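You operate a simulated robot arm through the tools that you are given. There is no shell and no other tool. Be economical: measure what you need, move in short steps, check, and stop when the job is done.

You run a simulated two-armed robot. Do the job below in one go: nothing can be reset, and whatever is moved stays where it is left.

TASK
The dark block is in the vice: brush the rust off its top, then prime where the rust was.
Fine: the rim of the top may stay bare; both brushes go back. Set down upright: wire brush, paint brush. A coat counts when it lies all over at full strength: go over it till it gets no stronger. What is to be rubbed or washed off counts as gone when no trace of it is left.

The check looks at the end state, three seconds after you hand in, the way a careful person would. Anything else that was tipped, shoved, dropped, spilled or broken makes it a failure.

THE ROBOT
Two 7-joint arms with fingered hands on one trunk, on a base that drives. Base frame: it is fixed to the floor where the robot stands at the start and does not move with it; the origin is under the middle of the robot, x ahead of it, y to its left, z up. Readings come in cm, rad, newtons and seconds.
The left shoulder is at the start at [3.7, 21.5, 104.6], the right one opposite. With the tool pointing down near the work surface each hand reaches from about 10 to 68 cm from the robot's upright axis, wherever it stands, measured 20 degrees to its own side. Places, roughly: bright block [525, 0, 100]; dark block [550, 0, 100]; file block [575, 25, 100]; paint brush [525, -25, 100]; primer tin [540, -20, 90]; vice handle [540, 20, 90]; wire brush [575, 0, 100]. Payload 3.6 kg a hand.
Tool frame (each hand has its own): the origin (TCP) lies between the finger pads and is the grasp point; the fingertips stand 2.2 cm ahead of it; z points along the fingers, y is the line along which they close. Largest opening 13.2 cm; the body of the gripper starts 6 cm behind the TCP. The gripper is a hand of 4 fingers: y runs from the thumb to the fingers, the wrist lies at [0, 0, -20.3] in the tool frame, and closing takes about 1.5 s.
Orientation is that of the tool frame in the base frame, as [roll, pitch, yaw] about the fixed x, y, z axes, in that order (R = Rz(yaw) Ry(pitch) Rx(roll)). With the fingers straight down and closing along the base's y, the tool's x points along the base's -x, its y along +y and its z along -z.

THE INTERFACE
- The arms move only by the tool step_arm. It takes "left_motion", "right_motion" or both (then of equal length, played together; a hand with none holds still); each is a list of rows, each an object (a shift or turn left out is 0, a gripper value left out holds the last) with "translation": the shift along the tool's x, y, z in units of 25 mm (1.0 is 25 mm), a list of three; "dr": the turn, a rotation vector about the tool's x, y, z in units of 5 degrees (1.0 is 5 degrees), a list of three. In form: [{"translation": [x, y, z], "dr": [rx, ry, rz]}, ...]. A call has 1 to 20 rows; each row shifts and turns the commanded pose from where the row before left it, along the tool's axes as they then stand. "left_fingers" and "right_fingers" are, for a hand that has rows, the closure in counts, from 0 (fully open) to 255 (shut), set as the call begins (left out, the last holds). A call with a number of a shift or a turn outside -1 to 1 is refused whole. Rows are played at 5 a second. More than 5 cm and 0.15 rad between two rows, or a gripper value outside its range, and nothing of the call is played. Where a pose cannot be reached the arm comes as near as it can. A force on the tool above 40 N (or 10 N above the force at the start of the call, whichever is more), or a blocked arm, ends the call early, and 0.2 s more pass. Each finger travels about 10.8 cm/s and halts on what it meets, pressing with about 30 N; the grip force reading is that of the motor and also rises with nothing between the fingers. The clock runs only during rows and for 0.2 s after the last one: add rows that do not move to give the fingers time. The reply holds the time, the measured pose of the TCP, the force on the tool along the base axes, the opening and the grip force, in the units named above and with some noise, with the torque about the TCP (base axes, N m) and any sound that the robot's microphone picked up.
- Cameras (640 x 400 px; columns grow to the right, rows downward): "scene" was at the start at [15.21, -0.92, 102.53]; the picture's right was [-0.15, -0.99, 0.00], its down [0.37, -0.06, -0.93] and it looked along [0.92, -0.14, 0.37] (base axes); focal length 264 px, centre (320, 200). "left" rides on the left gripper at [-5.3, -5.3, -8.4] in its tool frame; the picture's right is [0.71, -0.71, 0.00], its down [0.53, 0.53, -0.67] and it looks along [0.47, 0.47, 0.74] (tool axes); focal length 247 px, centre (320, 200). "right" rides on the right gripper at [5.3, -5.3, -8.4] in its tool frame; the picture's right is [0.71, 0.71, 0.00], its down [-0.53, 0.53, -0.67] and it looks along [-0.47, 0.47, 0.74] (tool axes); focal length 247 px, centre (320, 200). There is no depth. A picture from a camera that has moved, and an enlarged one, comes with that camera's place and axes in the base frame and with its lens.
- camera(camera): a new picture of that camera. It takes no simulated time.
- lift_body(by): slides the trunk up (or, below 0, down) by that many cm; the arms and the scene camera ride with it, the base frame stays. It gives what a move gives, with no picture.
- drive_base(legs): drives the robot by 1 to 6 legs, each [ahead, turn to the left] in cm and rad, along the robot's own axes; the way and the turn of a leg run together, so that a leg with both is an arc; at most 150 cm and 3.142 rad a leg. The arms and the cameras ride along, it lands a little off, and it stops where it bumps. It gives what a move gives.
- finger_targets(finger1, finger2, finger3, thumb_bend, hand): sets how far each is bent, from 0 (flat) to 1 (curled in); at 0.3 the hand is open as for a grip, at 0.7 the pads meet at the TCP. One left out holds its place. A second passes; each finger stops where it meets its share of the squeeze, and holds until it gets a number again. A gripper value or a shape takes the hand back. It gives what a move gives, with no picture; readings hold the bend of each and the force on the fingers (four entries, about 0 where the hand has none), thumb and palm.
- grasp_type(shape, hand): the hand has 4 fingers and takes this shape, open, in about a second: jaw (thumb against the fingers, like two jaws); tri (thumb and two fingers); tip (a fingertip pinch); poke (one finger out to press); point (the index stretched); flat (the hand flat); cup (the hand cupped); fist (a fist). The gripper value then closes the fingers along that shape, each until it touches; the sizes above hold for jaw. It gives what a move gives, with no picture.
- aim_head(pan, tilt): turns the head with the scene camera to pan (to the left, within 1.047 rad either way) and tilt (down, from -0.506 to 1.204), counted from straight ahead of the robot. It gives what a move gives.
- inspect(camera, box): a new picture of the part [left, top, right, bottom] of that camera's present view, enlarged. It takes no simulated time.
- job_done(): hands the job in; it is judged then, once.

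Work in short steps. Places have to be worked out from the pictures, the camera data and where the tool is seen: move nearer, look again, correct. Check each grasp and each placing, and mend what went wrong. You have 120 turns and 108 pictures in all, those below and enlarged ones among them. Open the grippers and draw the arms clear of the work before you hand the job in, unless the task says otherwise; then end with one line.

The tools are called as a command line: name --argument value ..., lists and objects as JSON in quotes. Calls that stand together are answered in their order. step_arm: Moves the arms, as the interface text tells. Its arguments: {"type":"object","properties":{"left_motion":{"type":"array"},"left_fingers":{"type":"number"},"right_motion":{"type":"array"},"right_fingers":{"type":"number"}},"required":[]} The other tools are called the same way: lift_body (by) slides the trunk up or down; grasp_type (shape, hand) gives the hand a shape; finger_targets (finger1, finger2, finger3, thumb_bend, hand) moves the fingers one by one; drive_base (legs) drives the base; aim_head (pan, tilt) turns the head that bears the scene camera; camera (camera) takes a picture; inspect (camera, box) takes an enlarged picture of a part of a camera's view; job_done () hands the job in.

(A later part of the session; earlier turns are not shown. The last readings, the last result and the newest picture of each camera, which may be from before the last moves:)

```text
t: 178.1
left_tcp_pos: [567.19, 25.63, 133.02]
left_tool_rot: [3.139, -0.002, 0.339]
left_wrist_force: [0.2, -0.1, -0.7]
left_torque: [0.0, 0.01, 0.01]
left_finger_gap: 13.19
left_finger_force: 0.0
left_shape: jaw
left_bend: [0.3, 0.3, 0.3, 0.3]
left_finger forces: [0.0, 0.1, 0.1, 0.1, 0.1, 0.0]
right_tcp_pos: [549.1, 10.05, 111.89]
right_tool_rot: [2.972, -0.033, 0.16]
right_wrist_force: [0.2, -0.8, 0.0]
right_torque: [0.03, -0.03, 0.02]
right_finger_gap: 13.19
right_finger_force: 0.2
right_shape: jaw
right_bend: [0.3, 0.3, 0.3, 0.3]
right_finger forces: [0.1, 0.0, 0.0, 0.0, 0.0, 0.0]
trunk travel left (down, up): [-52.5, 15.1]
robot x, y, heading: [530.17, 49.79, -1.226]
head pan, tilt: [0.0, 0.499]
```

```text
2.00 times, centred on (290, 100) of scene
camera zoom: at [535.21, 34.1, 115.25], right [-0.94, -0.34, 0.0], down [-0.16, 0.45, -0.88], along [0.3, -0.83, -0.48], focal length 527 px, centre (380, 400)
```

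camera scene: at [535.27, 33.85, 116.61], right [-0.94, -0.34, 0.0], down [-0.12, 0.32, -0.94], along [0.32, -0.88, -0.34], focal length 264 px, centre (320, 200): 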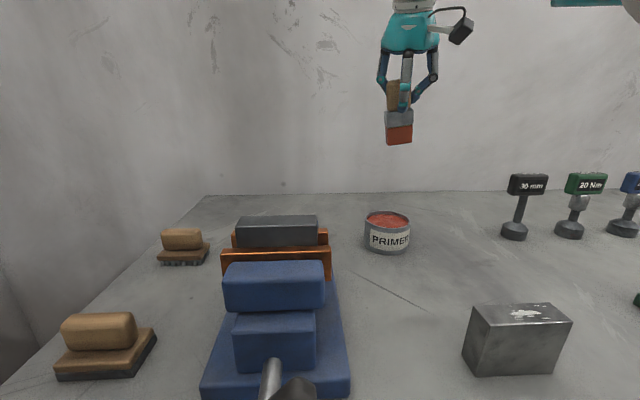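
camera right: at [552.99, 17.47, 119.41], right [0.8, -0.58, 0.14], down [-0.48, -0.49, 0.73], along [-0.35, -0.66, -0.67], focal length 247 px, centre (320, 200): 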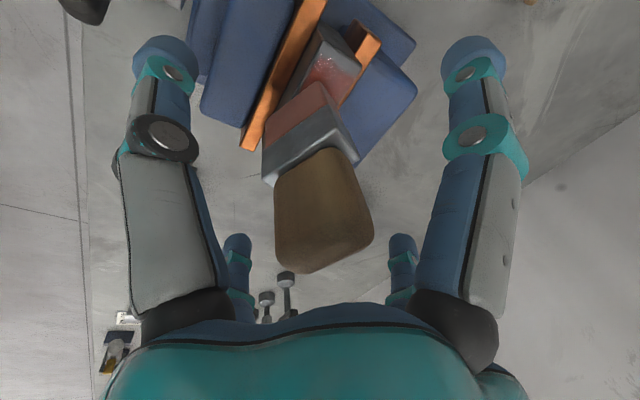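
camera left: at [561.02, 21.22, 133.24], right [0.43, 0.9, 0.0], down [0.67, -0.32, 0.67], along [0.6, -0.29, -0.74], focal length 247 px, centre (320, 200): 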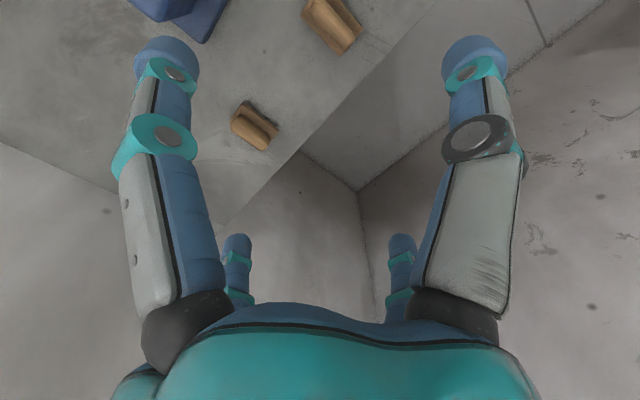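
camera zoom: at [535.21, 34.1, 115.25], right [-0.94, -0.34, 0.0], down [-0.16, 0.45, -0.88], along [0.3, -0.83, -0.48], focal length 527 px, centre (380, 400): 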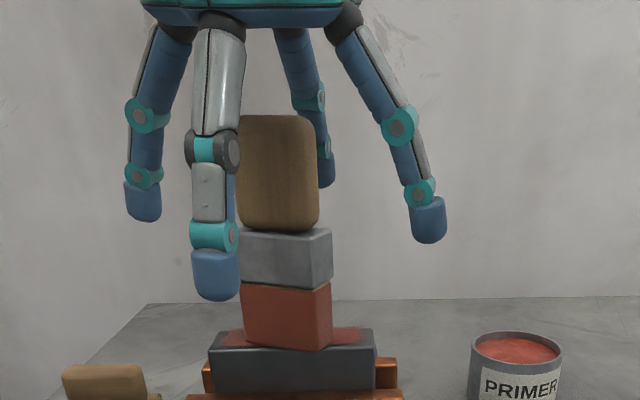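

Centred. Close.

step_arm --right_motion '[{}, {}, {}, {}, {}, {}, {}, {}, {}, {}]' --right_fingers 255

inspect --camera "scene" --box '[180, 0, 400, 200]'

```text
t: 180.3
left_tcp_pos: [567.19, 25.81, 133.0]
left_tool_rot: [3.136, -0.001, 0.338]
left_wrist_force: [-0.6, -0.6, -0.5]
left_torque: [-0.02, -0.01, 0.0]
left_finger_gap: 13.17
left_finger_force: 0.0
left_shape: jaw
left_bend: [0.3, 0.3, 0.3, 0.3]
left_finger forces: [0.0, 0.0, 0.0, 0.1, 0.1, 0.0]
right_tcp_pos: [548.93, 10.02, 112.02]
right_tool_rot: [2.97, -0.032, 0.159]
right_wrist_force: [0.6, 1.8, 6.5]
right_torque: [0.15, 0.06, -0.05]
right_finger_gap: 2.92
right_finger_force: 30.0
right_shape: jaw
right_bend: [0.79, 0.72, 0.8, 0.7]
right_finger forces: [27.1, 25.8, 28.4, 0.0, 27.1, 0.0]
trunk travel left (down, up): [-52.5, 15.1]
robot x, y, heading: [529.56, 49.54, -1.222]
head pan, tilt: [0.0, 0.499]
```

```text
2.00 times, centred on (290, 100) of scene
camera zoom: at [535.18, 34.15, 115.26], right [-0.94, -0.34, 0.0], down [-0.16, 0.45, -0.88], along [0.3, -0.83, -0.48], focal length 527 px, centre (380, 400)
```

zoom: 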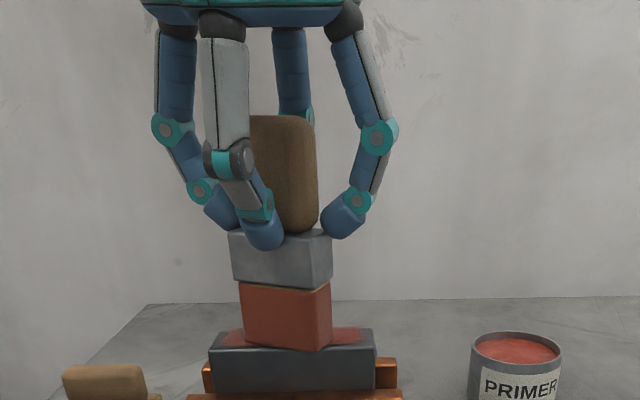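

All four fingers carry load (≈27 N each): a sound grip. Square the brush to the block (+14°) and stroke with light pressure.

step_arm --right_motion '[{"translation": [0.004, 0.02, -0.118]}, {"dr": [0.033, 0.155, -0.92]}, {"dr": [0.033, 0.155, -0.92]}, {"dr": [0.033, 0.155, -0.92]}, {"translation": [-0.01, 0.055, 0.16]}, {"translation": [-0.419, -0.022, -0.019]}, {"translation": [-0.419, -0.022, -0.019]}, {"translation": [0.419, 0.022, 0.019]}, {"translation": [0.419, 0.022, 0.019]}, {"translation": [0.419, 0.022, 0.019]}, {"translation": [0.419, 0.022, 0.019]}, {"translation": [-0.014, 0.24, 0.04]}, {"translation": [-0.419, -0.022, -0.019]}, {"translation": [-0.419, -0.022, -0.019]}, {"translation": [-0.419, -0.022, -0.019]}, {"translation": [-0.419, -0.022, -0.019]}, {"translation": [0.419, 0.022, 0.019]}, {"translation": [0.419, 0.022, 0.019]}]'

inspect --camera "scene" --box '[180, 60, 400, 200]'

```text
t: 184.1
left_tcp_pos: [567.23, 25.66, 133.08]
left_tool_rot: [3.138, -0.002, 0.339]
left_wrist_force: [-0.9, 0.0, 1.3]
left_torque: [-0.02, 0.02, 0.01]
left_finger_gap: 13.18
left_finger_force: 0.0
left_shape: jaw
left_bend: [0.3, 0.3, 0.3, 0.3]
left_finger forces: [0.0, 0.0, 0.0, 0.0, 0.0, 0.0]
right_tcp_pos: [549.26, 9.13, 112.08]
right_tool_rot: [2.972, -0.033, 0.403]
right_wrist_force: [-0.9, -0.3, 2.3]
right_torque: [0.02, 0.2, 0.04]
right_finger_gap: 2.92
right_finger_force: 30.0
right_shape: jaw
right_bend: [0.79, 0.73, 0.8, 0.7]
right_finger forces: [26.6, 26.3, 29.5, 0.0, 26.7, 0.0]
trunk travel left (down, up): [-52.5, 15.1]
robot x, y, heading: [529.29, 49.5, -1.225]
head pan, tilt: [0.0, 0.499]
```

```text
2.86 times, centred on (290, 130) of scene
camera zoom: at [535.18, 34.1, 115.25], right [-0.94, -0.34, 0.0], down [-0.16, 0.45, -0.88], along [0.3, -0.83, -0.48], focal length 753 px, centre (406, 400)
```

zoom: 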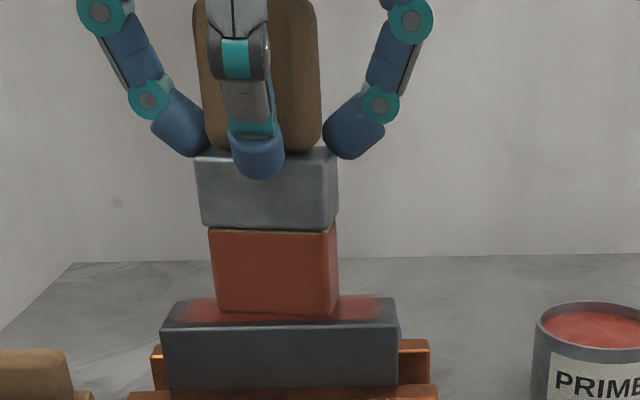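

Brush sits square; but the coat looks thin, so I re-load: lift, carry to the tin and stop just above the paint.

step_arm --right_motion '[{"translation": [0.028, 0.134, -0.788]}, {"translation": [0.028, 0.134, -0.788]}, {"translation": [0.028, 0.134, -0.788]}, {"translation": [-0.81, 0.8, 0.107]}, {"translation": [-0.81, 0.8, 0.107]}, {"translation": [-0.81, 0.8, 0.107]}, {"translation": [-0.81, 0.8, 0.107]}, {"translation": [-0.81, 0.8, 0.107]}, {"translation": [-0.81, 0.8, 0.107]}, {"translation": [-0.81, 0.8, 0.107]}, {"translation": [-0.81, 0.8, 0.107]}, {"translation": [-0.81, 0.8, 0.107]}, {"translation": [-0.81, 0.8, 0.107]}, {"translation": [-0.03, -0.145, 0.853]}, {"translation": [-0.03, -0.145, 0.853]}, {"translation": [-0.03, -0.145, 0.853]}, {"translation": [-0.03, -0.145, 0.853]}, {"translation": [-0.03, -0.145, 0.853]}, {}]'

camera --camera "scene"

```text
t: 188.1
left_tcp_pos: [567.23, 25.58, 133.08]
left_tool_rot: [3.139, -0.002, 0.338]
left_wrist_force: [-0.3, 0.6, 0.3]
left_torque: [0.01, -0.03, 0.01]
left_finger_gap: 13.21
left_finger_force: 0.0
left_shape: jaw
left_bend: [0.3, 0.3, 0.3, 0.3]
left_finger forces: [0.0, 0.0, 0.0, 0.1, 0.0, 0.0]
right_tcp_pos: [538.13, -16.92, 107.2]
right_tool_rot: [2.972, -0.036, 0.402]
right_wrist_force: [-0.6, -0.5, -1.9]
right_torque: [-0.02, 0.0, -0.01]
right_finger_gap: 2.91
right_finger_force: 29.8
right_shape: jaw
right_bend: [0.79, 0.73, 0.8, 0.7]
right_finger forces: [27.4, 25.8, 26.0, 0.1, 26.3, 0.0]
right hand out of reach, approached as far as the arm can: row 13
trunk travel left (down, up): [-52.5, 15.1]
robot x, y, heading: [529.42, 49.82, -1.224]
head pan, tilt: [0.0, 0.499]
```

```text
10 pictures are left
camera scene: at [535.21, 34.07, 115.24], right [-0.94, -0.34, 0.0], down [-0.16, 0.45, -0.88], along [0.3, -0.83, -0.48], focal length 264 px, centre (320, 200)
```

scene: 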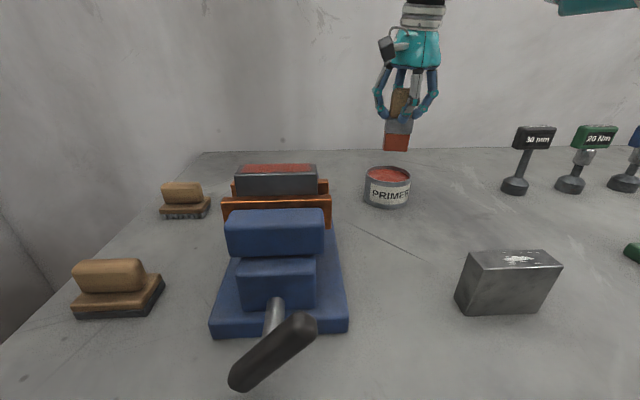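

Over the tin. Centre and lower to the paint.

step_arm --right_motion '[{"translation": [0.125, 0.31, 0.057]}, {"translation": [-0.02, -0.1, 0.6]}, {"translation": [-0.02, -0.1, 0.6]}, {"translation": [-0.02, -0.1, 0.55]}, {}]'

step_arm --right_motion '[{"translation": [-0.004, -0.02, 0.12]}, {"translation": [-0.004, -0.02, 0.12]}, {}]'

inspect --camera "scene" --box '[330, 60, 450, 220]'

```text
t: 189.3
left_tcp_pos: [567.2, 25.68, 133.1]
left_tool_rot: [3.139, -0.002, 0.341]
left_wrist_force: [0.2, 0.0, -0.4]
left_torque: [0.05, -0.01, 0.0]
left_finger_gap: 13.16
left_finger_force: 0.1
left_shape: jaw
left_bend: [0.3, 0.3, 0.3, 0.3]
left_finger forces: [0.0, 0.0, 0.0, 0.0, 0.1, 0.0]
right_tcp_pos: [538.83, -17.64, 102.81]
right_tool_rot: [2.973, -0.035, 0.404]
right_wrist_force: [-0.7, 0.5, -2.3]
right_torque: [0.0, -0.03, -0.03]
right_finger_gap: 2.88
right_finger_force: 30.0
right_shape: jaw
right_bend: [0.79, 0.73, 0.8, 0.7]
right_finger forces: [27.4, 25.9, 25.9, 0.0, 26.2, 0.0]
trunk travel left (down, up): [-52.5, 15.1]
robot x, y, heading: [529.54, 49.67, -1.229]
head pan, tilt: [0.0, 0.499]
```

```text
t: 190.1
left_tcp_pos: [567.25, 25.63, 133.14]
left_tool_rot: [3.138, -0.002, 0.339]
left_wrist_force: [0.4, -0.7, 0.2]
left_torque: [-0.03, 0.01, -0.02]
left_finger_gap: 13.19
left_finger_force: 0.0
left_shape: jaw
left_bend: [0.3, 0.3, 0.3, 0.3]
left_finger forces: [0.0, 0.0, 0.0, 0.1, 0.0, 0.1]
right_tcp_pos: [538.92, -17.44, 102.13]
right_tool_rot: [2.972, -0.034, 0.404]
right_wrist_force: [-0.3, 0.2, -1.4]
right_torque: [-0.01, -0.02, 0.0]
right_finger_gap: 2.93
right_finger_force: 29.7
right_shape: jaw
right_bend: [0.79, 0.73, 0.8, 0.7]
right_finger forces: [27.2, 25.7, 26.0, 0.0, 26.3, 0.1]
trunk travel left (down, up): [-52.5, 15.1]
robot x, y, heading: [529.55, 49.77, -1.228]
head pan, tilt: [0.0, 0.499]
```

```text
2.50 times, centred on (390, 140) of scene
camera zoom: at [535.21, 34.07, 115.24], right [-0.94, -0.34, 0.0], down [-0.16, 0.45, -0.88], along [0.3, -0.83, -0.48], focal length 659 px, centre (145, 350)
```

zoom: 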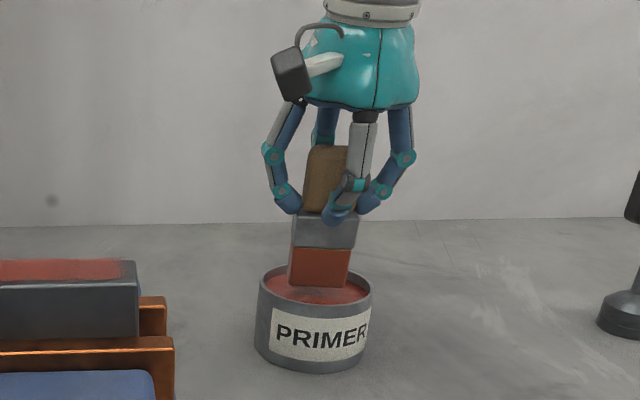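

Just above the paint surface; feel down until a slight contact.

step_arm --right_motion '[{"translation": [-0.003, -0.014, 0.08]}, {}]'

step_arm --right_motion '[{"translation": [-0.003, -0.014, 0.08]}, {}]'

step_arm --right_motion '[{"translation": [-0.003, -0.014, 0.08]}, {}]'

```text
t: 190.7
left_tcp_pos: [567.23, 25.55, 133.09]
left_tool_rot: [3.138, -0.001, 0.339]
left_wrist_force: [0.4, 0.3, -0.7]
left_torque: [-0.01, 0.01, 0.03]
left_finger_gap: 13.22
left_finger_force: 0.0
left_shape: jaw
left_bend: [0.3, 0.3, 0.3, 0.3]
left_finger forces: [0.0, 0.1, 0.0, 0.0, 0.0, 0.1]
right_tcp_pos: [538.64, -17.55, 101.87]
right_tool_rot: [2.972, -0.034, 0.403]
right_wrist_force: [-0.3, 1.0, -1.9]
right_torque: [-0.02, 0.01, 0.01]
right_finger_gap: 2.93
right_finger_force: 29.9
right_shape: jaw
right_bend: [0.79, 0.73, 0.8, 0.7]
right_finger forces: [27.1, 25.9, 26.0, 0.0, 26.2, 0.0]
trunk travel left (down, up): [-52.5, 15.1]
robot x, y, heading: [529.47, 49.66, -1.224]
head pan, tilt: [0.0, 0.499]
```

```text
t: 191.3
left_tcp_pos: [567.31, 25.68, 132.96]
left_tool_rot: [3.138, -0.001, 0.338]
left_wrist_force: [-0.9, 0.4, -0.2]
left_torque: [0.02, 0.01, 0.01]
left_finger_gap: 13.22
left_finger_force: 0.0
left_shape: jaw
left_bend: [0.3, 0.3, 0.3, 0.3]
left_finger forces: [0.0, 0.1, 0.0, 0.1, 0.1, 0.1]
right_tcp_pos: [538.68, -17.55, 101.65]
right_tool_rot: [2.971, -0.035, 0.403]
right_wrist_force: [0.1, -0.4, -1.9]
right_torque: [0.0, -0.03, 0.0]
right_finger_gap: 2.94
right_finger_force: 30.4
right_shape: jaw
right_bend: [0.79, 0.73, 0.8, 0.7]
right_finger forces: [27.2, 25.8, 25.7, 0.1, 26.2, 0.0]
trunk travel left (down, up): [-52.5, 15.1]
robot x, y, heading: [529.76, 49.84, -1.23]
head pan, tilt: [0.0, 0.499]
```

```text
t: 191.9
left_tcp_pos: [567.23, 25.63, 133.16]
left_tool_rot: [3.139, -0.002, 0.338]
left_wrist_force: [-0.7, 0.5, -0.2]
left_torque: [0.0, -0.02, -0.01]
left_finger_gap: 13.21
left_finger_force: 0.1
left_shape: jaw
left_bend: [0.3, 0.3, 0.3, 0.3]
left_finger forces: [0.0, 0.0, 0.0, 0.1, 0.0, 0.0]
right_tcp_pos: [538.73, -17.54, 101.4]
right_tool_rot: [2.974, -0.034, 0.403]
right_wrist_force: [-0.1, -0.4, -1.2]
right_torque: [0.0, -0.03, 0.02]
right_finger_gap: 2.92
right_finger_force: 30.3
right_shape: jaw
right_bend: [0.79, 0.73, 0.8, 0.7]
right_finger forces: [27.2, 25.7, 25.8, 0.1, 26.2, 0.0]
trunk travel left (down, up): [-52.5, 15.1]
robot x, y, heading: [529.34, 49.39, -1.225]
head pan, tilt: [0.0, 0.499]
```

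step_arm --right_motion '[{"translation": [-0.004, -0.02, 0.12]}, {}]'

step_arm --right_motion '[{"translation": [-0.004, -0.02, 0.12]}, {}]'

step_arm --right_motion '[{"translation": [-0.004, -0.02, 0.12]}, {}]'

inspect --camera "scene" --box '[330, 60, 450, 220]'

```text
t: 192.5
left_tcp_pos: [567.25, 25.67, 133.12]
left_tool_rot: [3.139, -0.002, 0.339]
left_wrist_force: [-0.5, -0.6, 0.1]
left_torque: [0.02, 0.0, 0.02]
left_finger_gap: 13.18
left_finger_force: 0.1
left_shape: jaw
left_bend: [0.3, 0.3, 0.3, 0.3]
left_finger forces: [0.0, 0.0, 0.0, 0.1, 0.0, 0.0]
right_tcp_pos: [538.72, -17.56, 101.25]
right_tool_rot: [2.968, -0.034, 0.405]
right_wrist_force: [0.2, -0.3, 3.4]
right_torque: [-0.06, 0.1, 0.01]
right_finger_gap: 2.91
right_finger_force: 29.8
right_shape: jaw
right_bend: [0.79, 0.73, 0.8, 0.7]
right_finger forces: [26.8, 26.2, 27.8, 0.0, 26.6, 0.0]
trunk travel left (down, up): [-52.5, 15.1]
robot x, y, heading: [529.53, 49.76, -1.225]
head pan, tilt: [0.0, 0.499]
```

```text
t: 193.1
left_tcp_pos: [567.26, 25.7, 133.04]
left_tool_rot: [3.137, -0.002, 0.338]
left_wrist_force: [-0.3, -0.2, -0.3]
left_torque: [-0.02, 0.01, 0.02]
left_finger_gap: 13.19
left_finger_force: 0.1
left_shape: jaw
left_bend: [0.3, 0.3, 0.3, 0.3]
left_finger forces: [0.0, 0.1, 0.0, 0.1, 0.0, 0.0]
right_tcp_pos: [538.78, -17.48, 101.25]
right_tool_rot: [2.962, -0.035, 0.405]
right_wrist_force: [0.9, -3.4, 17.7]
right_torque: [-0.18, 0.35, 0.03]
right_finger_gap: 2.94
right_finger_force: 30.4
right_shape: jaw
right_bend: [0.79, 0.73, 0.8, 0.7]
right_finger forces: [27.0, 26.8, 36.0, 0.1, 28.0, 0.0]
trunk travel left (down, up): [-52.5, 15.1]
robot x, y, heading: [529.76, 49.64, -1.229]
head pan, tilt: [0.0, 0.499]
```

```text
t: 193.7
left_tcp_pos: [567.1, 25.96, 133.18]
left_tool_rot: [3.136, -0.002, 0.338]
left_wrist_force: [0.2, 0.2, 0.6]
left_torque: [0.04, -0.01, 0.01]
left_finger_gap: 13.21
left_finger_force: 0.1
left_shape: jaw
left_bend: [0.3, 0.3, 0.3, 0.3]
left_finger forces: [0.1, 0.0, 0.0, 0.0, 0.0, 0.0]
right_tcp_pos: [538.77, -17.5, 101.16]
right_tool_rot: [2.961, -0.036, 0.405]
right_wrist_force: [0.2, -6.1, 28.2]
right_torque: [-0.26, 0.38, 0.12]
right_finger_gap: 2.96
right_finger_force: 30.1
right_shape: jaw
right_bend: [0.79, 0.73, 0.81, 0.7]
right_finger forces: [28.9, 27.1, 40.7, 0.1, 28.5, 0.0]
trunk travel left (down, up): [-52.5, 15.1]
robot x, y, heading: [529.79, 49.72, -1.229]
head pan, tilt: [0.0, 0.499]
```

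```text
2.50 times, centred on (390, 140) of scene
camera zoom: at [535.16, 34.3, 115.3], right [-0.94, -0.34, 0.0], down [-0.16, 0.45, -0.88], along [0.3, -0.83, -0.48], focal length 659 px, centre (145, 350)
```

zoom: 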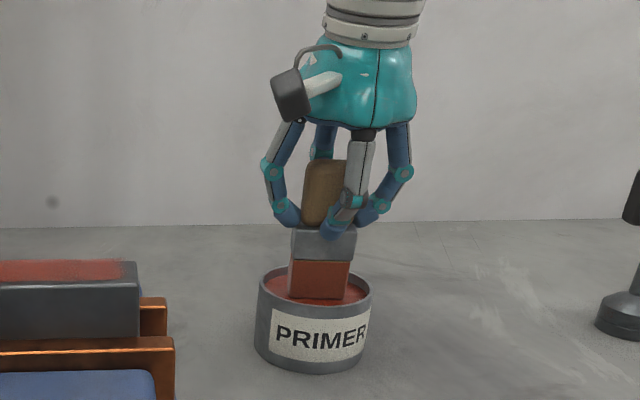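

Loaded. Raise and return above the block, descending to just above contact.

step_arm --right_motion '[{"translation": [0.033, 0.157, -0.93]}, {"translation": [0.033, 0.157, -0.93]}, {"translation": [0.033, 0.157, -0.93]}, {"translation": [0.82, -0.752, -0.483]}, {"translation": [0.82, -0.752, -0.483]}, {"translation": [0.82, -0.752, -0.483]}, {"translation": [0.82, -0.752, -0.483]}, {"translation": [0.82, -0.752, -0.483]}, {"translation": [0.82, -0.752, -0.483]}, {"translation": [0.82, -0.752, -0.483]}, {"translation": [0.82, -0.752, -0.483]}, {"translation": [0.82, -0.752, -0.483]}, {"translation": [0.82, -0.752, -0.483]}, {}, {"translation": [-0.025, -0.12, 0.71]}, {"translation": [-0.025, -0.12, 0.71]}, {}]'

```text
t: 197.3
left_tcp_pos: [567.25, 25.65, 133.02]
left_tool_rot: [3.137, -0.003, 0.338]
left_wrist_force: [-0.4, 0.0, 0.6]
left_torque: [0.01, -0.01, 0.03]
left_finger_gap: 13.17
left_finger_force: 0.0
left_shape: jaw
left_bend: [0.3, 0.3, 0.3, 0.3]
left_finger forces: [0.0, 0.0, 0.0, 0.0, 0.0, 0.0]
right_tcp_pos: [549.3, 9.29, 113.74]
right_tool_rot: [2.971, -0.035, 0.404]
right_wrist_force: [0.7, -0.4, -2.8]
right_torque: [0.0, 0.01, -0.01]
right_finger_gap: 2.91
right_finger_force: 30.1
right_shape: jaw
right_bend: [0.79, 0.73, 0.8, 0.7]
right_finger forces: [26.6, 25.7, 25.4, 0.0, 25.8, 0.0]
trunk travel left (down, up): [-52.5, 15.1]
robot x, y, heading: [529.5, 49.7, -1.229]
head pan, tilt: [0.0, 0.499]
```

Lower to contact, slightly toward the front edge.

step_arm --right_motion '[{"translation": [-0.005, -0.152, 0.3]}, {"translation": [-0.005, -0.152, 0.3]}, {}]'

step_arm --right_motion '[{"translation": [-0.003, -0.014, 0.08]}, {}]'

step_arm --right_motion '[{"translation": [-0.002, -0.01, 0.06]}, {}]'

```text
t: 198.1
left_tcp_pos: [567.19, 25.74, 133.06]
left_tool_rot: [3.138, -0.003, 0.338]
left_wrist_force: [-0.1, -0.7, 1.7]
left_torque: [0.0, 0.0, 0.0]
left_finger_gap: 13.19
left_finger_force: 0.0
left_shape: jaw
left_bend: [0.3, 0.3, 0.3, 0.3]
left_finger forces: [0.1, 0.0, 0.1, 0.0, 0.0, 0.1]
right_tcp_pos: [549.16, 9.53, 112.15]
right_tool_rot: [2.97, -0.035, 0.403]
right_wrist_force: [0.3, -1.5, 5.8]
right_torque: [-0.1, 0.16, 0.05]
right_finger_gap: 2.87
right_finger_force: 30.0
right_shape: jaw
right_bend: [0.79, 0.73, 0.8, 0.7]
right_finger forces: [26.5, 26.2, 28.1, 0.0, 26.1, 0.1]
trunk travel left (down, up): [-52.5, 15.1]
robot x, y, heading: [529.68, 49.62, -1.224]
head pan, tilt: [0.0, 0.499]
```

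```text
t: 198.7
left_tcp_pos: [567.29, 25.68, 133.08]
left_tool_rot: [3.136, -0.003, 0.34]
left_wrist_force: [-0.9, -0.3, 0.3]
left_torque: [0.0, 0.01, 0.02]
left_finger_gap: 13.19
left_finger_force: 0.1
left_shape: jaw
left_bend: [0.3, 0.3, 0.3, 0.3]
left_finger forces: [0.0, 0.1, 0.0, 0.1, 0.0, 0.0]
right_tcp_pos: [549.23, 9.66, 112.03]
right_tool_rot: [2.968, -0.039, 0.405]
right_wrist_force: [3.2, -5.7, 22.7]
right_torque: [-0.35, 0.27, 0.12]
right_finger_gap: 2.92
right_finger_force: 29.3
right_shape: jaw
right_bend: [0.78, 0.73, 0.81, 0.7]
right_finger forces: [28.7, 29.8, 37.1, 0.0, 26.4, 0.1]
trunk travel left (down, up): [-52.5, 15.1]
robot x, y, heading: [529.34, 49.83, -1.227]
head pan, tilt: [0.0, 0.499]
```

```text
t: 199.3
left_tcp_pos: [567.2, 25.81, 133.13]
left_tool_rot: [3.136, -0.002, 0.339]
left_wrist_force: [0.8, 1.0, 0.1]
left_torque: [-0.02, -0.03, 0.0]
left_finger_gap: 13.18
left_finger_force: 0.2
left_shape: jaw
left_bend: [0.3, 0.3, 0.3, 0.3]
left_finger forces: [0.0, 0.0, 0.0, 0.1, 0.0, 0.0]
right_tcp_pos: [549.18, 9.75, 111.91]
right_tool_rot: [2.964, -0.04, 0.405]
right_wrist_force: [4.7, -6.7, 38.8]
right_torque: [-0.42, 0.16, 0.06]
right_finger_gap: 2.91
right_finger_force: 29.9
right_shape: jaw
right_bend: [0.79, 0.73, 0.81, 0.7]
right_finger forces: [32.1, 34.6, 41.5, 0.0, 26.8, 0.1]
trunk travel left (down, up): [-52.5, 15.1]
robot x, y, heading: [529.55, 49.49, -1.224]
head pan, tilt: [0.0, 0.499]
```

A bit hard (39 N); ease off and stroke thoroughly at several cross positions.

step_arm --right_motion '[{"translation": [0.004, 0.02, -0.115]}, {"translation": [-0.419, -0.022, -0.019]}, {"translation": [-0.419, -0.022, -0.019]}, {"translation": [0.419, 0.022, 0.019]}, {"translation": [0.419, 0.022, 0.019]}, {"translation": [0.419, 0.022, 0.019]}, {"translation": [0.419, 0.022, 0.019]}, {"translation": [-0.014, 0.2, 0.033]}, {"translation": [-0.419, -0.022, -0.019]}, {"translation": [-0.419, -0.022, -0.019]}, {"translation": [-0.419, -0.022, -0.019]}, {"translation": [-0.419, -0.022, -0.019]}, {"translation": [-0.014, 0.2, 0.033]}, {"translation": [0.419, 0.022, 0.019]}, {"translation": [0.419, 0.022, 0.019]}, {"translation": [0.419, 0.022, 0.019]}, {"translation": [0.419, 0.022, 0.019]}, {"translation": [0.028, -0.4, -0.066]}, {"translation": [-0.419, -0.022, -0.019]}, {"translation": [-0.419, -0.022, -0.019]}]'

step_arm --right_motion '[{"translation": [-0.419, -0.022, -0.019]}, {"translation": [-0.419, -0.022, -0.019]}, {"translation": [0.419, 0.022, 0.019]}, {"translation": [0.419, 0.022, 0.019]}, {"translation": [0.419, 0.022, 0.019]}, {"translation": [0.419, 0.022, 0.019]}, {"translation": [-0.014, 0.2, 0.033]}, {"translation": [-0.419, -0.022, -0.019]}, {"translation": [-0.419, -0.022, -0.019]}, {"translation": [-0.419, -0.022, -0.019]}, {"translation": [-0.419, -0.022, -0.019]}, {"translation": [-0.014, 0.2, 0.033]}, {"translation": [0.419, 0.022, 0.019]}, {"translation": [0.419, 0.022, 0.019]}, {"translation": [0.419, 0.022, 0.019]}, {"translation": [0.419, 0.022, 0.019]}, {"translation": [0.01, 0.05, -0.3]}, {"translation": [0.028, 0.134, -0.788]}, {"translation": [0.028, 0.134, -0.788]}, {"translation": [0.028, 0.134, -0.788]}]'

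inspect --camera "scene" --box '[220, 120, 340, 200]'

```text
t: 203.5
left_tcp_pos: [567.16, 25.94, 133.17]
left_tool_rot: [3.136, -0.002, 0.338]
left_wrist_force: [-0.5, -0.8, 0.4]
left_torque: [0.01, 0.0, -0.01]
left_finger_gap: 13.17
left_finger_force: 0.1
left_shape: jaw
left_bend: [0.3, 0.3, 0.3, 0.3]
left_finger forces: [0.0, 0.0, 0.1, 0.0, 0.0, 0.0]
right_tcp_pos: [549.1, 9.94, 111.89]
right_tool_rot: [2.969, -0.039, 0.405]
right_wrist_force: [9.1, 0.4, 27.1]
right_torque: [0.22, -0.38, -0.04]
right_finger_gap: 2.91
right_finger_force: 29.8
right_shape: jaw
right_bend: [0.79, 0.72, 0.81, 0.69]
right_finger forces: [39.9, 29.8, 31.8, 0.0, 28.3, 0.0]
trunk travel left (down, up): [-52.5, 15.1]
robot x, y, heading: [529.44, 49.76, -1.228]
head pan, tilt: [0.0, 0.499]
```

```text
t: 207.7
left_tcp_pos: [567.3, 25.7, 133.14]
left_tool_rot: [3.138, -0.002, 0.34]
left_wrist_force: [-0.6, -0.2, 0.0]
left_torque: [0.01, 0.02, 0.0]
left_finger_gap: 13.18
left_finger_force: 0.0
left_shape: jaw
left_bend: [0.3, 0.3, 0.3, 0.3]
left_finger forces: [0.0, 0.0, 0.0, 0.0, 0.1, 0.0]
right_tcp_pos: [551.33, 9.51, 118.7]
right_tool_rot: [2.973, -0.035, 0.404]
right_wrist_force: [0.2, -0.1, -1.6]
right_torque: [0.04, -0.01, 0.0]
right_finger_gap: 2.93
right_finger_force: 29.9
right_shape: jaw
right_bend: [0.79, 0.72, 0.8, 0.68]
right_finger forces: [31.4, 26.6, 25.3, 0.0, 28.1, 0.0]
trunk travel left (down, up): [-52.5, 15.1]
robot x, y, heading: [529.43, 49.44, -1.228]
head pan, tilt: [0.0, 0.499]
```

```text
5.00 times, centred on (280, 160) of scene
camera zoom: at [535.21, 34.11, 115.25], right [-0.94, -0.34, 0.0], down [-0.16, 0.45, -0.88], along [0.3, -0.83, -0.48], focal length 1318 px, centre (520, 400)
```

zoom: 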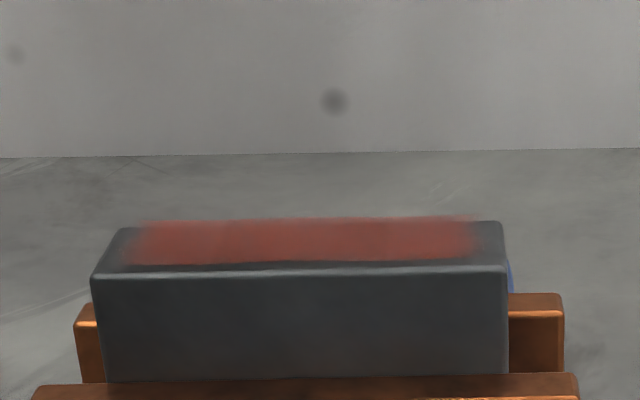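

Strong coat now; only the front strip (~0.5 cm) is thin. One more set nearer the front edge to be safe.

step_arm --right_motion '[{"translation": [-0.733, -0.643, -0.135]}, {"translation": [-0.031, -0.149, 0.86]}, {"translation": [-0.031, -0.149, 0.86]}, {"translation": [-0.031, -0.149, 0.86]}, {}]'

inspect --camera "scene" --box '[220, 120, 340, 200]'

```text
t: 208.9
left_tcp_pos: [567.28, 25.59, 133.03]
left_tool_rot: [3.137, -0.002, 0.337]
left_wrist_force: [0.7, 0.5, -0.5]
left_torque: [-0.05, 0.0, 0.0]
left_finger_gap: 13.18
left_finger_force: 0.0
left_shape: jaw
left_bend: [0.3, 0.3, 0.3, 0.3]
left_finger forces: [0.0, 0.0, 0.0, 0.0, 0.0, 0.1]
right_tcp_pos: [548.97, 10.28, 112.19]
right_tool_rot: [2.974, -0.035, 0.405]
right_wrist_force: [0.1, 0.2, -2.1]
right_torque: [0.01, -0.01, -0.05]
right_finger_gap: 2.89
right_finger_force: 29.7
right_shape: jaw
right_bend: [0.79, 0.72, 0.8, 0.68]
right_finger forces: [30.5, 26.6, 24.9, 0.1, 28.0, 0.0]
trunk travel left (down, up): [-52.5, 15.1]
robot x, y, heading: [529.55, 49.81, -1.23]
head pan, tilt: [0.0, 0.499]
```

```text
5.00 times, centred on (280, 160) of scene
camera zoom: at [535.19, 34.08, 115.25], right [-0.94, -0.34, 0.0], down [-0.16, 0.45, -0.88], along [0.3, -0.83, -0.48], focal length 1318 px, centre (520, 400)
```

zoom: 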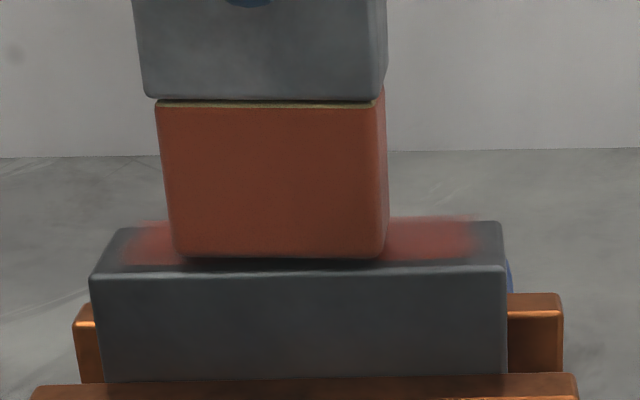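

Not yet touching; 0.3 cm nearer, down to contact, then stroke.

step_arm --right_motion '[{"translation": [0.004, -0.13, 0.06]}, {}]'

step_arm --right_motion '[{"translation": [-0.002, -0.01, 0.06]}, {}]'

```text
t: 209.5
left_tcp_pos: [567.24, 25.71, 133.02]
left_tool_rot: [3.137, -0.002, 0.338]
left_wrist_force: [0.7, -0.4, 0.1]
left_torque: [0.01, 0.0, -0.01]
left_finger_gap: 13.23
left_finger_force: 0.1
left_shape: jaw
left_bend: [0.3, 0.3, 0.3, 0.3]
left_finger forces: [0.0, 0.1, 0.0, 0.0, 0.1, 0.1]
right_tcp_pos: [548.87, 10.55, 111.95]
right_tool_rot: [2.972, -0.034, 0.403]
right_wrist_force: [0.0, -0.5, -1.8]
right_torque: [-0.02, 0.0, -0.01]
right_finger_gap: 2.89
right_finger_force: 30.0
right_shape: jaw
right_bend: [0.79, 0.72, 0.8, 0.68]
right_finger forces: [30.1, 26.6, 25.2, 0.0, 28.0, 0.1]
trunk travel left (down, up): [-52.5, 15.1]
robot x, y, heading: [529.61, 49.39, -1.225]
head pan, tilt: [0.0, 0.499]
```

```text
t: 210.1
left_tcp_pos: [567.2, 25.59, 133.2]
left_tool_rot: [3.139, -0.002, 0.338]
left_wrist_force: [0.8, -0.7, 0.4]
left_torque: [-0.02, 0.0, -0.01]
left_finger_gap: 13.2
left_finger_force: 0.1
left_shape: jaw
left_bend: [0.3, 0.3, 0.3, 0.3]
left_finger forces: [0.1, 0.1, 0.0, 0.0, 0.1, 0.1]
right_tcp_pos: [548.91, 10.53, 111.9]
right_tool_rot: [2.968, -0.038, 0.404]
right_wrist_force: [1.9, -1.0, 11.7]
right_torque: [-0.17, 0.13, 0.09]
right_finger_gap: 2.92
right_finger_force: 29.9
right_shape: jaw
right_bend: [0.79, 0.72, 0.8, 0.68]
right_finger forces: [30.8, 26.8, 30.0, 0.1, 28.7, 0.1]
trunk travel left (down, up): [-52.5, 15.1]
robot x, y, heading: [529.71, 49.33, -1.22]
head pan, tilt: [0.0, 0.499]
```

step_arm --right_motion '[{"translation": [-0.419, -0.022, -0.019]}, {"translation": [-0.419, -0.022, -0.019]}, {"translation": [0.419, 0.022, 0.019]}, {"translation": [0.419, 0.022, 0.019]}, {"translation": [0.419, 0.022, 0.019]}, {"translation": [0.419, 0.022, 0.019]}, {"translation": [-0.419, -0.022, -0.019]}, {"translation": [-0.419, -0.022, -0.019]}, {"translation": [-0.419, -0.022, -0.019]}, {"translation": [-0.419, -0.022, -0.019]}, {"translation": [0.419, 0.022, 0.019]}, {"translation": [0.419, 0.022, 0.019]}, {"translation": [0.419, 0.022, 0.019]}, {"translation": [0.419, 0.022, 0.019]}, {"translation": [-0.019, 0.31, 0.05]}, {"translation": [-0.419, -0.022, -0.019]}, {"translation": [-0.419, -0.022, -0.019]}, {"translation": [-0.419, -0.022, -0.019]}, {"translation": [-0.419, -0.022, -0.019]}, {"translation": [-0.019, 0.31, 0.05]}]'

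step_arm --right_motion '[{"translation": [0.419, 0.022, 0.019]}, {"translation": [0.419, 0.022, 0.019]}, {"translation": [0.419, 0.022, 0.019]}, {"translation": [0.419, 0.022, 0.019]}, {"translation": [-0.419, -0.022, -0.019]}, {"translation": [-0.419, -0.022, -0.019]}, {"translation": [-0.419, -0.022, -0.019]}, {"translation": [-0.419, -0.022, -0.019]}, {"translation": [0.01, 0.05, -0.3]}, {"translation": [0.028, 0.134, -0.788]}, {"translation": [0.028, 0.134, -0.788]}, {"translation": [0.028, 0.134, -0.788]}, {}]'

inspect --camera "scene" --box '[220, 90, 340, 200]'

```text
t: 214.3
left_tcp_pos: [567.18, 25.98, 133.07]
left_tool_rot: [3.137, -0.002, 0.338]
left_wrist_force: [0.5, 0.0, -1.1]
left_torque: [-0.01, 0.01, 0.0]
left_finger_gap: 13.2
left_finger_force: 0.1
left_shape: jaw
left_bend: [0.3, 0.3, 0.3, 0.3]
left_finger forces: [0.1, 0.0, 0.0, 0.0, 0.0, 0.0]
right_tcp_pos: [547.31, 8.72, 111.92]
right_tool_rot: [2.971, -0.034, 0.407]
right_wrist_force: [-0.5, 11.0, 24.7]
right_torque: [0.71, -0.03, -0.03]
right_finger_gap: 2.94
right_finger_force: 29.8
right_shape: jaw
right_bend: [0.79, 0.72, 0.81, 0.69]
right_finger forces: [40.3, 28.8, 29.8, 0.0, 31.9, 0.1]
trunk travel left (down, up): [-52.5, 15.1]
robot x, y, heading: [529.81, 49.94, -1.226]
head pan, tilt: [0.0, 0.499]
```

```text
t: 217.1
left_tcp_pos: [567.19, 25.55, 133.02]
left_tool_rot: [3.138, -0.002, 0.341]
left_wrist_force: [0.4, 0.4, 0.3]
left_torque: [-0.01, -0.02, -0.02]
left_finger_gap: 13.2
left_finger_force: 0.0
left_shape: jaw
left_bend: [0.3, 0.3, 0.3, 0.3]
left_finger forces: [0.0, 0.0, 0.0, 0.1, 0.0, 0.1]
right_tcp_pos: [547.64, 8.29, 118.47]
right_tool_rot: [2.972, -0.034, 0.404]
right_wrist_force: [0.3, -0.6, -2.2]
right_torque: [0.0, 0.02, -0.02]
right_finger_gap: 2.84
right_finger_force: 30.1
right_shape: jaw
right_bend: [0.79, 0.72, 0.81, 0.7]
right_finger forces: [30.4, 25.4, 25.2, 0.0, 20.8, 0.0]
trunk travel left (down, up): [-52.5, 15.1]
robot x, y, heading: [529.78, 49.94, -1.225]
head pan, tilt: [0.0, 0.499]
```

```text
3.64 times, centred on (280, 145) of scene
camera zoom: at [535.22, 34.06, 115.24], right [-0.94, -0.34, 0.0], down [-0.16, 0.45, -0.88], along [0.3, -0.83, -0.48], focal length 959 px, centre (466, 400)
```

zoom: 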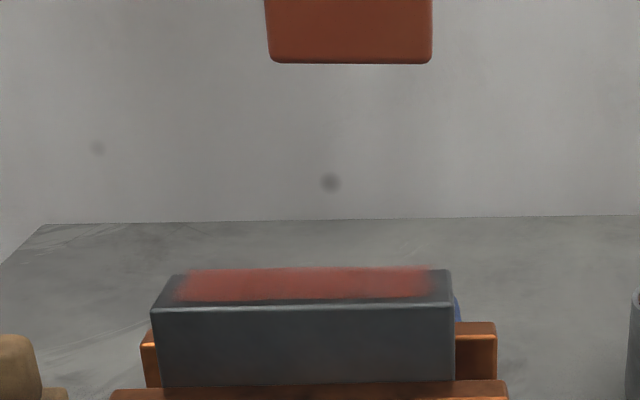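

The coat's outline no longer changes and its tone is even: full strength, rim left bare. Now carry the paint brush back toward its place.

step_arm --right_motion '[{"translation": [-0.866, 0.494, 0.052]}, {"translation": [-0.866, 0.494, 0.052]}, {"translation": [-0.866, 0.494, 0.052]}, {"translation": [-0.866, 0.494, 0.052]}, {"translation": [-0.866, 0.494, 0.052]}, {"translation": [-0.866, 0.494, 0.052]}, {"translation": [-0.866, 0.494, 0.052]}, {"translation": [-0.866, 0.494, 0.052]}, {"translation": [-0.866, 0.494, 0.052]}, {"translation": [-0.866, 0.494, 0.052]}, {"translation": [-0.866, 0.494, 0.052]}, {"translation": [-0.866, 0.494, 0.052]}, {"translation": [-0.866, 0.494, 0.052]}, {"translation": [-0.866, 0.494, 0.052]}, {"translation": [-0.03, -0.14, 0.84]}, {"translation": [-0.03, -0.14, 0.84]}, {"translation": [-0.03, -0.14, 0.84]}, {"translation": [-0.03, -0.14, 0.84]}, {}]'

lift_body --by -6

```text
t: 221.1
left_tcp_pos: [567.17, 25.6, 133.02]
left_tool_rot: [3.137, -0.001, 0.338]
left_wrist_force: [0.4, 0.1, -0.5]
left_torque: [-0.01, 0.05, -0.01]
left_finger_gap: 13.19
left_finger_force: 0.1
left_shape: jaw
left_bend: [0.3, 0.3, 0.3, 0.3]
left_finger forces: [0.0, 0.1, 0.0, 0.0, 0.1, 0.0]
right_tcp_pos: [526.64, -19.4, 110.08]
right_tool_rot: [2.971, -0.036, 0.404]
right_wrist_force: [-0.1, 0.0, -0.9]
right_torque: [-0.02, -0.02, -0.03]
right_finger_gap: 2.78
right_finger_force: 29.9
right_shape: jaw
right_bend: [0.79, 0.72, 0.8, 0.69]
right_finger forces: [29.6, 25.4, 24.9, 0.1, 21.2, 0.0]
trunk travel left (down, up): [-52.5, 15.1]
robot x, y, heading: [529.64, 49.87, -1.226]
head pan, tilt: [0.0, 0.499]
```

```text
t: 222.1
left_tcp_pos: [567.25, 25.75, 127.09]
left_tool_rot: [3.139, -0.003, 0.337]
left_wrist_force: [0.2, -0.3, -0.7]
left_torque: [0.04, -0.02, 0.02]
left_finger_gap: 13.17
left_finger_force: 0.1
left_shape: jaw
left_bend: [0.3, 0.3, 0.3, 0.3]
left_finger forces: [0.0, 0.0, 0.0, 0.1, 0.0, 0.0]
right_tcp_pos: [526.52, -19.52, 103.96]
right_tool_rot: [2.973, -0.035, 0.403]
right_wrist_force: [-0.1, 0.3, -1.9]
right_torque: [-0.02, -0.02, -0.03]
right_finger_gap: 2.79
right_finger_force: 29.8
right_shape: jaw
right_bend: [0.79, 0.72, 0.8, 0.69]
right_finger forces: [29.3, 25.5, 24.9, 0.1, 20.9, 0.0]
trunk travel left (down, up): [-46.5, 21.1]
robot x, y, heading: [529.76, 49.96, -1.226]
head pan, tilt: [0.0, 0.499]
```

Now extend to the original spot (525.8,-24.2) while lowering to z≈99, watching for the reach limit.

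step_arm --right_motion '[{"translation": [-0.265, 0.317, 0.55]}, {"translation": [-0.265, 0.317, 0.55]}, {"translation": [-0.265, 0.317, 0.55]}, {"translation": [-0.265, 0.317, 0.55]}, {}]'

aim_head --pan -0.2 --tilt 0.4

inspect --camera "scene" --box '[280, 90, 480, 215]'

```text
t: 223.3
left_tcp_pos: [567.11, 25.59, 127.08]
left_tool_rot: [3.14, -0.001, 0.338]
left_wrist_force: [-0.5, -0.3, 0.2]
left_torque: [0.0, 0.02, -0.02]
left_finger_gap: 13.21
left_finger_force: 0.0
left_shape: jaw
left_bend: [0.3, 0.3, 0.3, 0.3]
left_finger forces: [0.1, 0.0, 0.0, 0.0, 0.0, 0.1]
right_tcp_pos: [525.58, -24.12, 99.18]
right_tool_rot: [2.971, -0.036, 0.404]
right_wrist_force: [-0.7, -1.2, -1.1]
right_torque: [0.0, 0.02, 0.0]
right_finger_gap: 2.8
right_finger_force: 30.0
right_shape: jaw
right_bend: [0.79, 0.72, 0.8, 0.69]
right_finger forces: [28.5, 25.5, 24.7, 0.0, 21.4, 0.0]
trunk travel left (down, up): [-46.5, 21.1]
robot x, y, heading: [530.07, 49.55, -1.226]
head pan, tilt: [0.0, 0.499]
```

```text
t: 224.1
left_tcp_pos: [567.21, 25.72, 127.14]
left_tool_rot: [3.138, -0.001, 0.338]
left_wrist_force: [0.0, -0.3, -0.5]
left_torque: [-0.01, 0.0, -0.01]
left_finger_gap: 13.19
left_finger_force: 0.2
left_shape: jaw
left_bend: [0.3, 0.3, 0.3, 0.3]
left_finger forces: [0.1, 0.0, 0.0, 0.1, 0.1, 0.0]
right_tcp_pos: [525.61, -24.21, 99.18]
right_tool_rot: [2.972, -0.034, 0.402]
right_wrist_force: [0.4, 0.7, -1.8]
right_torque: [-0.02, 0.0, 0.0]
right_finger_gap: 2.81
right_finger_force: 30.1
right_shape: jaw
right_bend: [0.79, 0.72, 0.8, 0.69]
right_finger forces: [28.5, 25.5, 24.7, 0.1, 21.4, 0.1]
trunk travel left (down, up): [-46.5, 21.1]
robot x, y, heading: [529.72, 49.88, -1.229]
head pan, tilt: [-0.201, 0.4]
```

```text
3.20 times, centred on (380, 152) of scene
camera zoom: at [533.47, 33.42, 110.07], right [-0.99, -0.14, 0.0], down [-0.06, 0.39, -0.92], along [0.13, -0.91, -0.39], focal length 844 px, centre (128, 352)
```

zoom: 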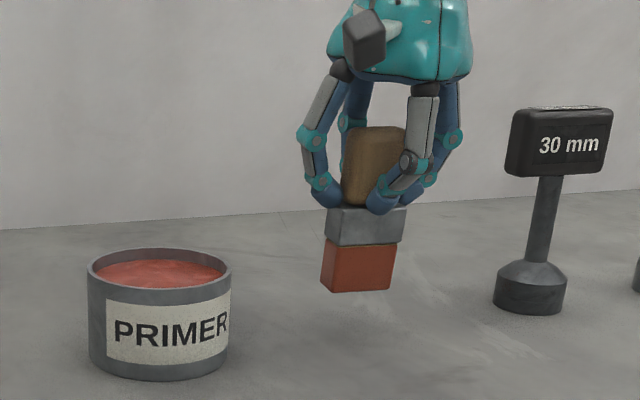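

Reached, and the brush hangs upright over its old spot. Lower to the bench and feel.

step_arm --right_motion '[{"translation": [-0.014, -0.067, 0.394]}, {"translation": [-0.014, -0.067, 0.394]}, {"translation": [-0.01, -0.05, 0.3]}, {}]'

step_arm --right_motion '[{"translation": [-0.003, -0.016, 0.1]}, {}]'

step_arm --right_motion '[{"translation": [-0.003, -0.016, 0.08]}, {}]'

```text
t: 225.1
left_tcp_pos: [567.18, 25.59, 126.97]
left_tool_rot: [3.139, -0.001, 0.338]
left_wrist_force: [1.0, -0.1, 0.3]
left_torque: [-0.01, 0.0, -0.02]
left_finger_gap: 13.2
left_finger_force: 0.1
left_shape: jaw
left_bend: [0.3, 0.3, 0.3, 0.3]
left_finger forces: [0.0, 0.0, 0.0, 0.0, 0.0, 0.1]
right_tcp_pos: [525.66, -23.91, 96.36]
right_tool_rot: [2.974, -0.036, 0.404]
right_wrist_force: [0.9, 0.1, -2.1]
right_torque: [0.0, -0.01, -0.03]
right_finger_gap: 2.81
right_finger_force: 30.1
right_shape: jaw
right_bend: [0.79, 0.72, 0.8, 0.69]
right_finger forces: [28.3, 25.5, 24.6, 0.1, 21.5, 0.1]
trunk travel left (down, up): [-46.5, 21.1]
robot x, y, heading: [529.44, 49.84, -1.225]
head pan, tilt: [-0.201, 0.4]
```

```text
t: 225.7
left_tcp_pos: [567.17, 25.7, 126.99]
left_tool_rot: [3.139, -0.001, 0.339]
left_wrist_force: [0.4, -0.8, -0.3]
left_torque: [0.01, 0.02, 0.01]
left_finger_gap: 13.17
left_finger_force: 0.1
left_shape: jaw
left_bend: [0.3, 0.3, 0.3, 0.3]
left_finger forces: [0.1, 0.0, 0.1, 0.1, 0.0, 0.1]
right_tcp_pos: [525.74, -24.05, 96.02]
right_tool_rot: [2.974, -0.036, 0.403]
right_wrist_force: [0.0, -1.2, -2.3]
right_torque: [-0.02, -0.01, 0.01]
right_finger_gap: 2.8
right_finger_force: 29.8
right_shape: jaw
right_bend: [0.79, 0.72, 0.8, 0.69]
right_finger forces: [28.3, 25.4, 24.8, 0.0, 21.3, 0.0]
trunk travel left (down, up): [-46.5, 21.1]
robot x, y, heading: [529.35, 49.65, -1.233]
head pan, tilt: [-0.201, 0.4]
```

```text
t: 226.2
left_tcp_pos: [567.25, 25.76, 127.16]
left_tool_rot: [3.137, -0.001, 0.34]
left_wrist_force: [-0.9, 0.0, 0.3]
left_torque: [-0.01, 0.01, 0.0]
left_finger_gap: 13.18
left_finger_force: 0.0
left_shape: jaw
left_bend: [0.3, 0.3, 0.3, 0.3]
left_finger forces: [0.0, 0.0, 0.1, 0.0, 0.0, 0.0]
right_tcp_pos: [525.75, -24.0, 96.17]
right_tool_rot: [2.968, -0.032, 0.406]
right_wrist_force: [0.6, -1.6, 5.5]
right_torque: [-0.09, 0.24, 0.04]
right_finger_gap: 2.8
right_finger_force: 30.0
right_shape: jaw
right_bend: [0.79, 0.72, 0.8, 0.69]
right_finger forces: [27.8, 25.8, 26.7, 0.1, 23.0, 0.1]
trunk travel left (down, up): [-46.5, 21.1]
robot x, y, heading: [529.56, 49.82, -1.229]
head pan, tilt: [-0.201, 0.4]
```

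Foot bears on the bench (≈7 N). Open and check.

step_arm --right_motion '[{}, {}, {}, {}, {}, {}, {}, {}]' --right_fingers 0

inspect --camera "scene" --box '[280, 90, 480, 215]'

```text
t: 228.1
left_tcp_pos: [567.31, 25.66, 127.04]
left_tool_rot: [3.138, 0.0, 0.339]
left_wrist_force: [1.2, 0.0, 0.0]
left_torque: [0.03, -0.01, -0.03]
left_finger_gap: 13.2
left_finger_force: 0.1
left_shape: jaw
left_bend: [0.3, 0.3, 0.3, 0.3]
left_finger forces: [0.0, 0.0, 0.0, 0.0, 0.0, 0.0]
right_tcp_pos: [525.69, -23.89, 95.88]
right_tool_rot: [2.972, -0.034, 0.404]
right_wrist_force: [-0.3, 0.6, 0.8]
right_torque: [0.0, 0.01, -0.02]
right_finger_gap: 13.18
right_finger_force: 0.0
right_shape: jaw
right_bend: [0.3, 0.3, 0.3, 0.3]
right_finger forces: [0.0, 0.1, 0.1, 0.1, 0.0, 0.1]
trunk travel left (down, up): [-46.5, 21.1]
robot x, y, heading: [529.69, 49.79, -1.231]
head pan, tilt: [-0.201, 0.4]
```

```text
3.20 times, centred on (380, 152) of scene
camera zoom: at [533.47, 33.44, 110.08], right [-0.99, -0.14, 0.0], down [-0.06, 0.39, -0.92], along [0.13, -0.91, -0.39], focal length 844 px, centre (128, 352)
```

zoom: 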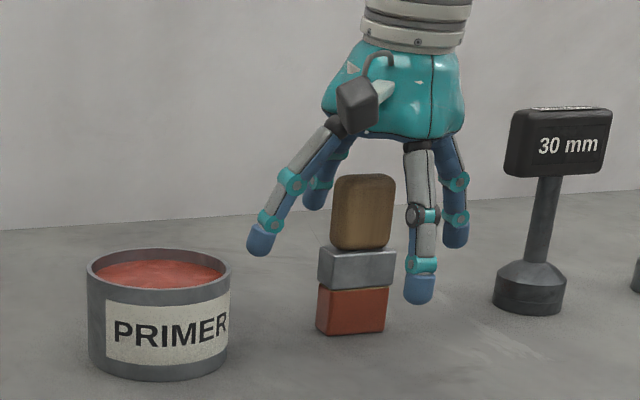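

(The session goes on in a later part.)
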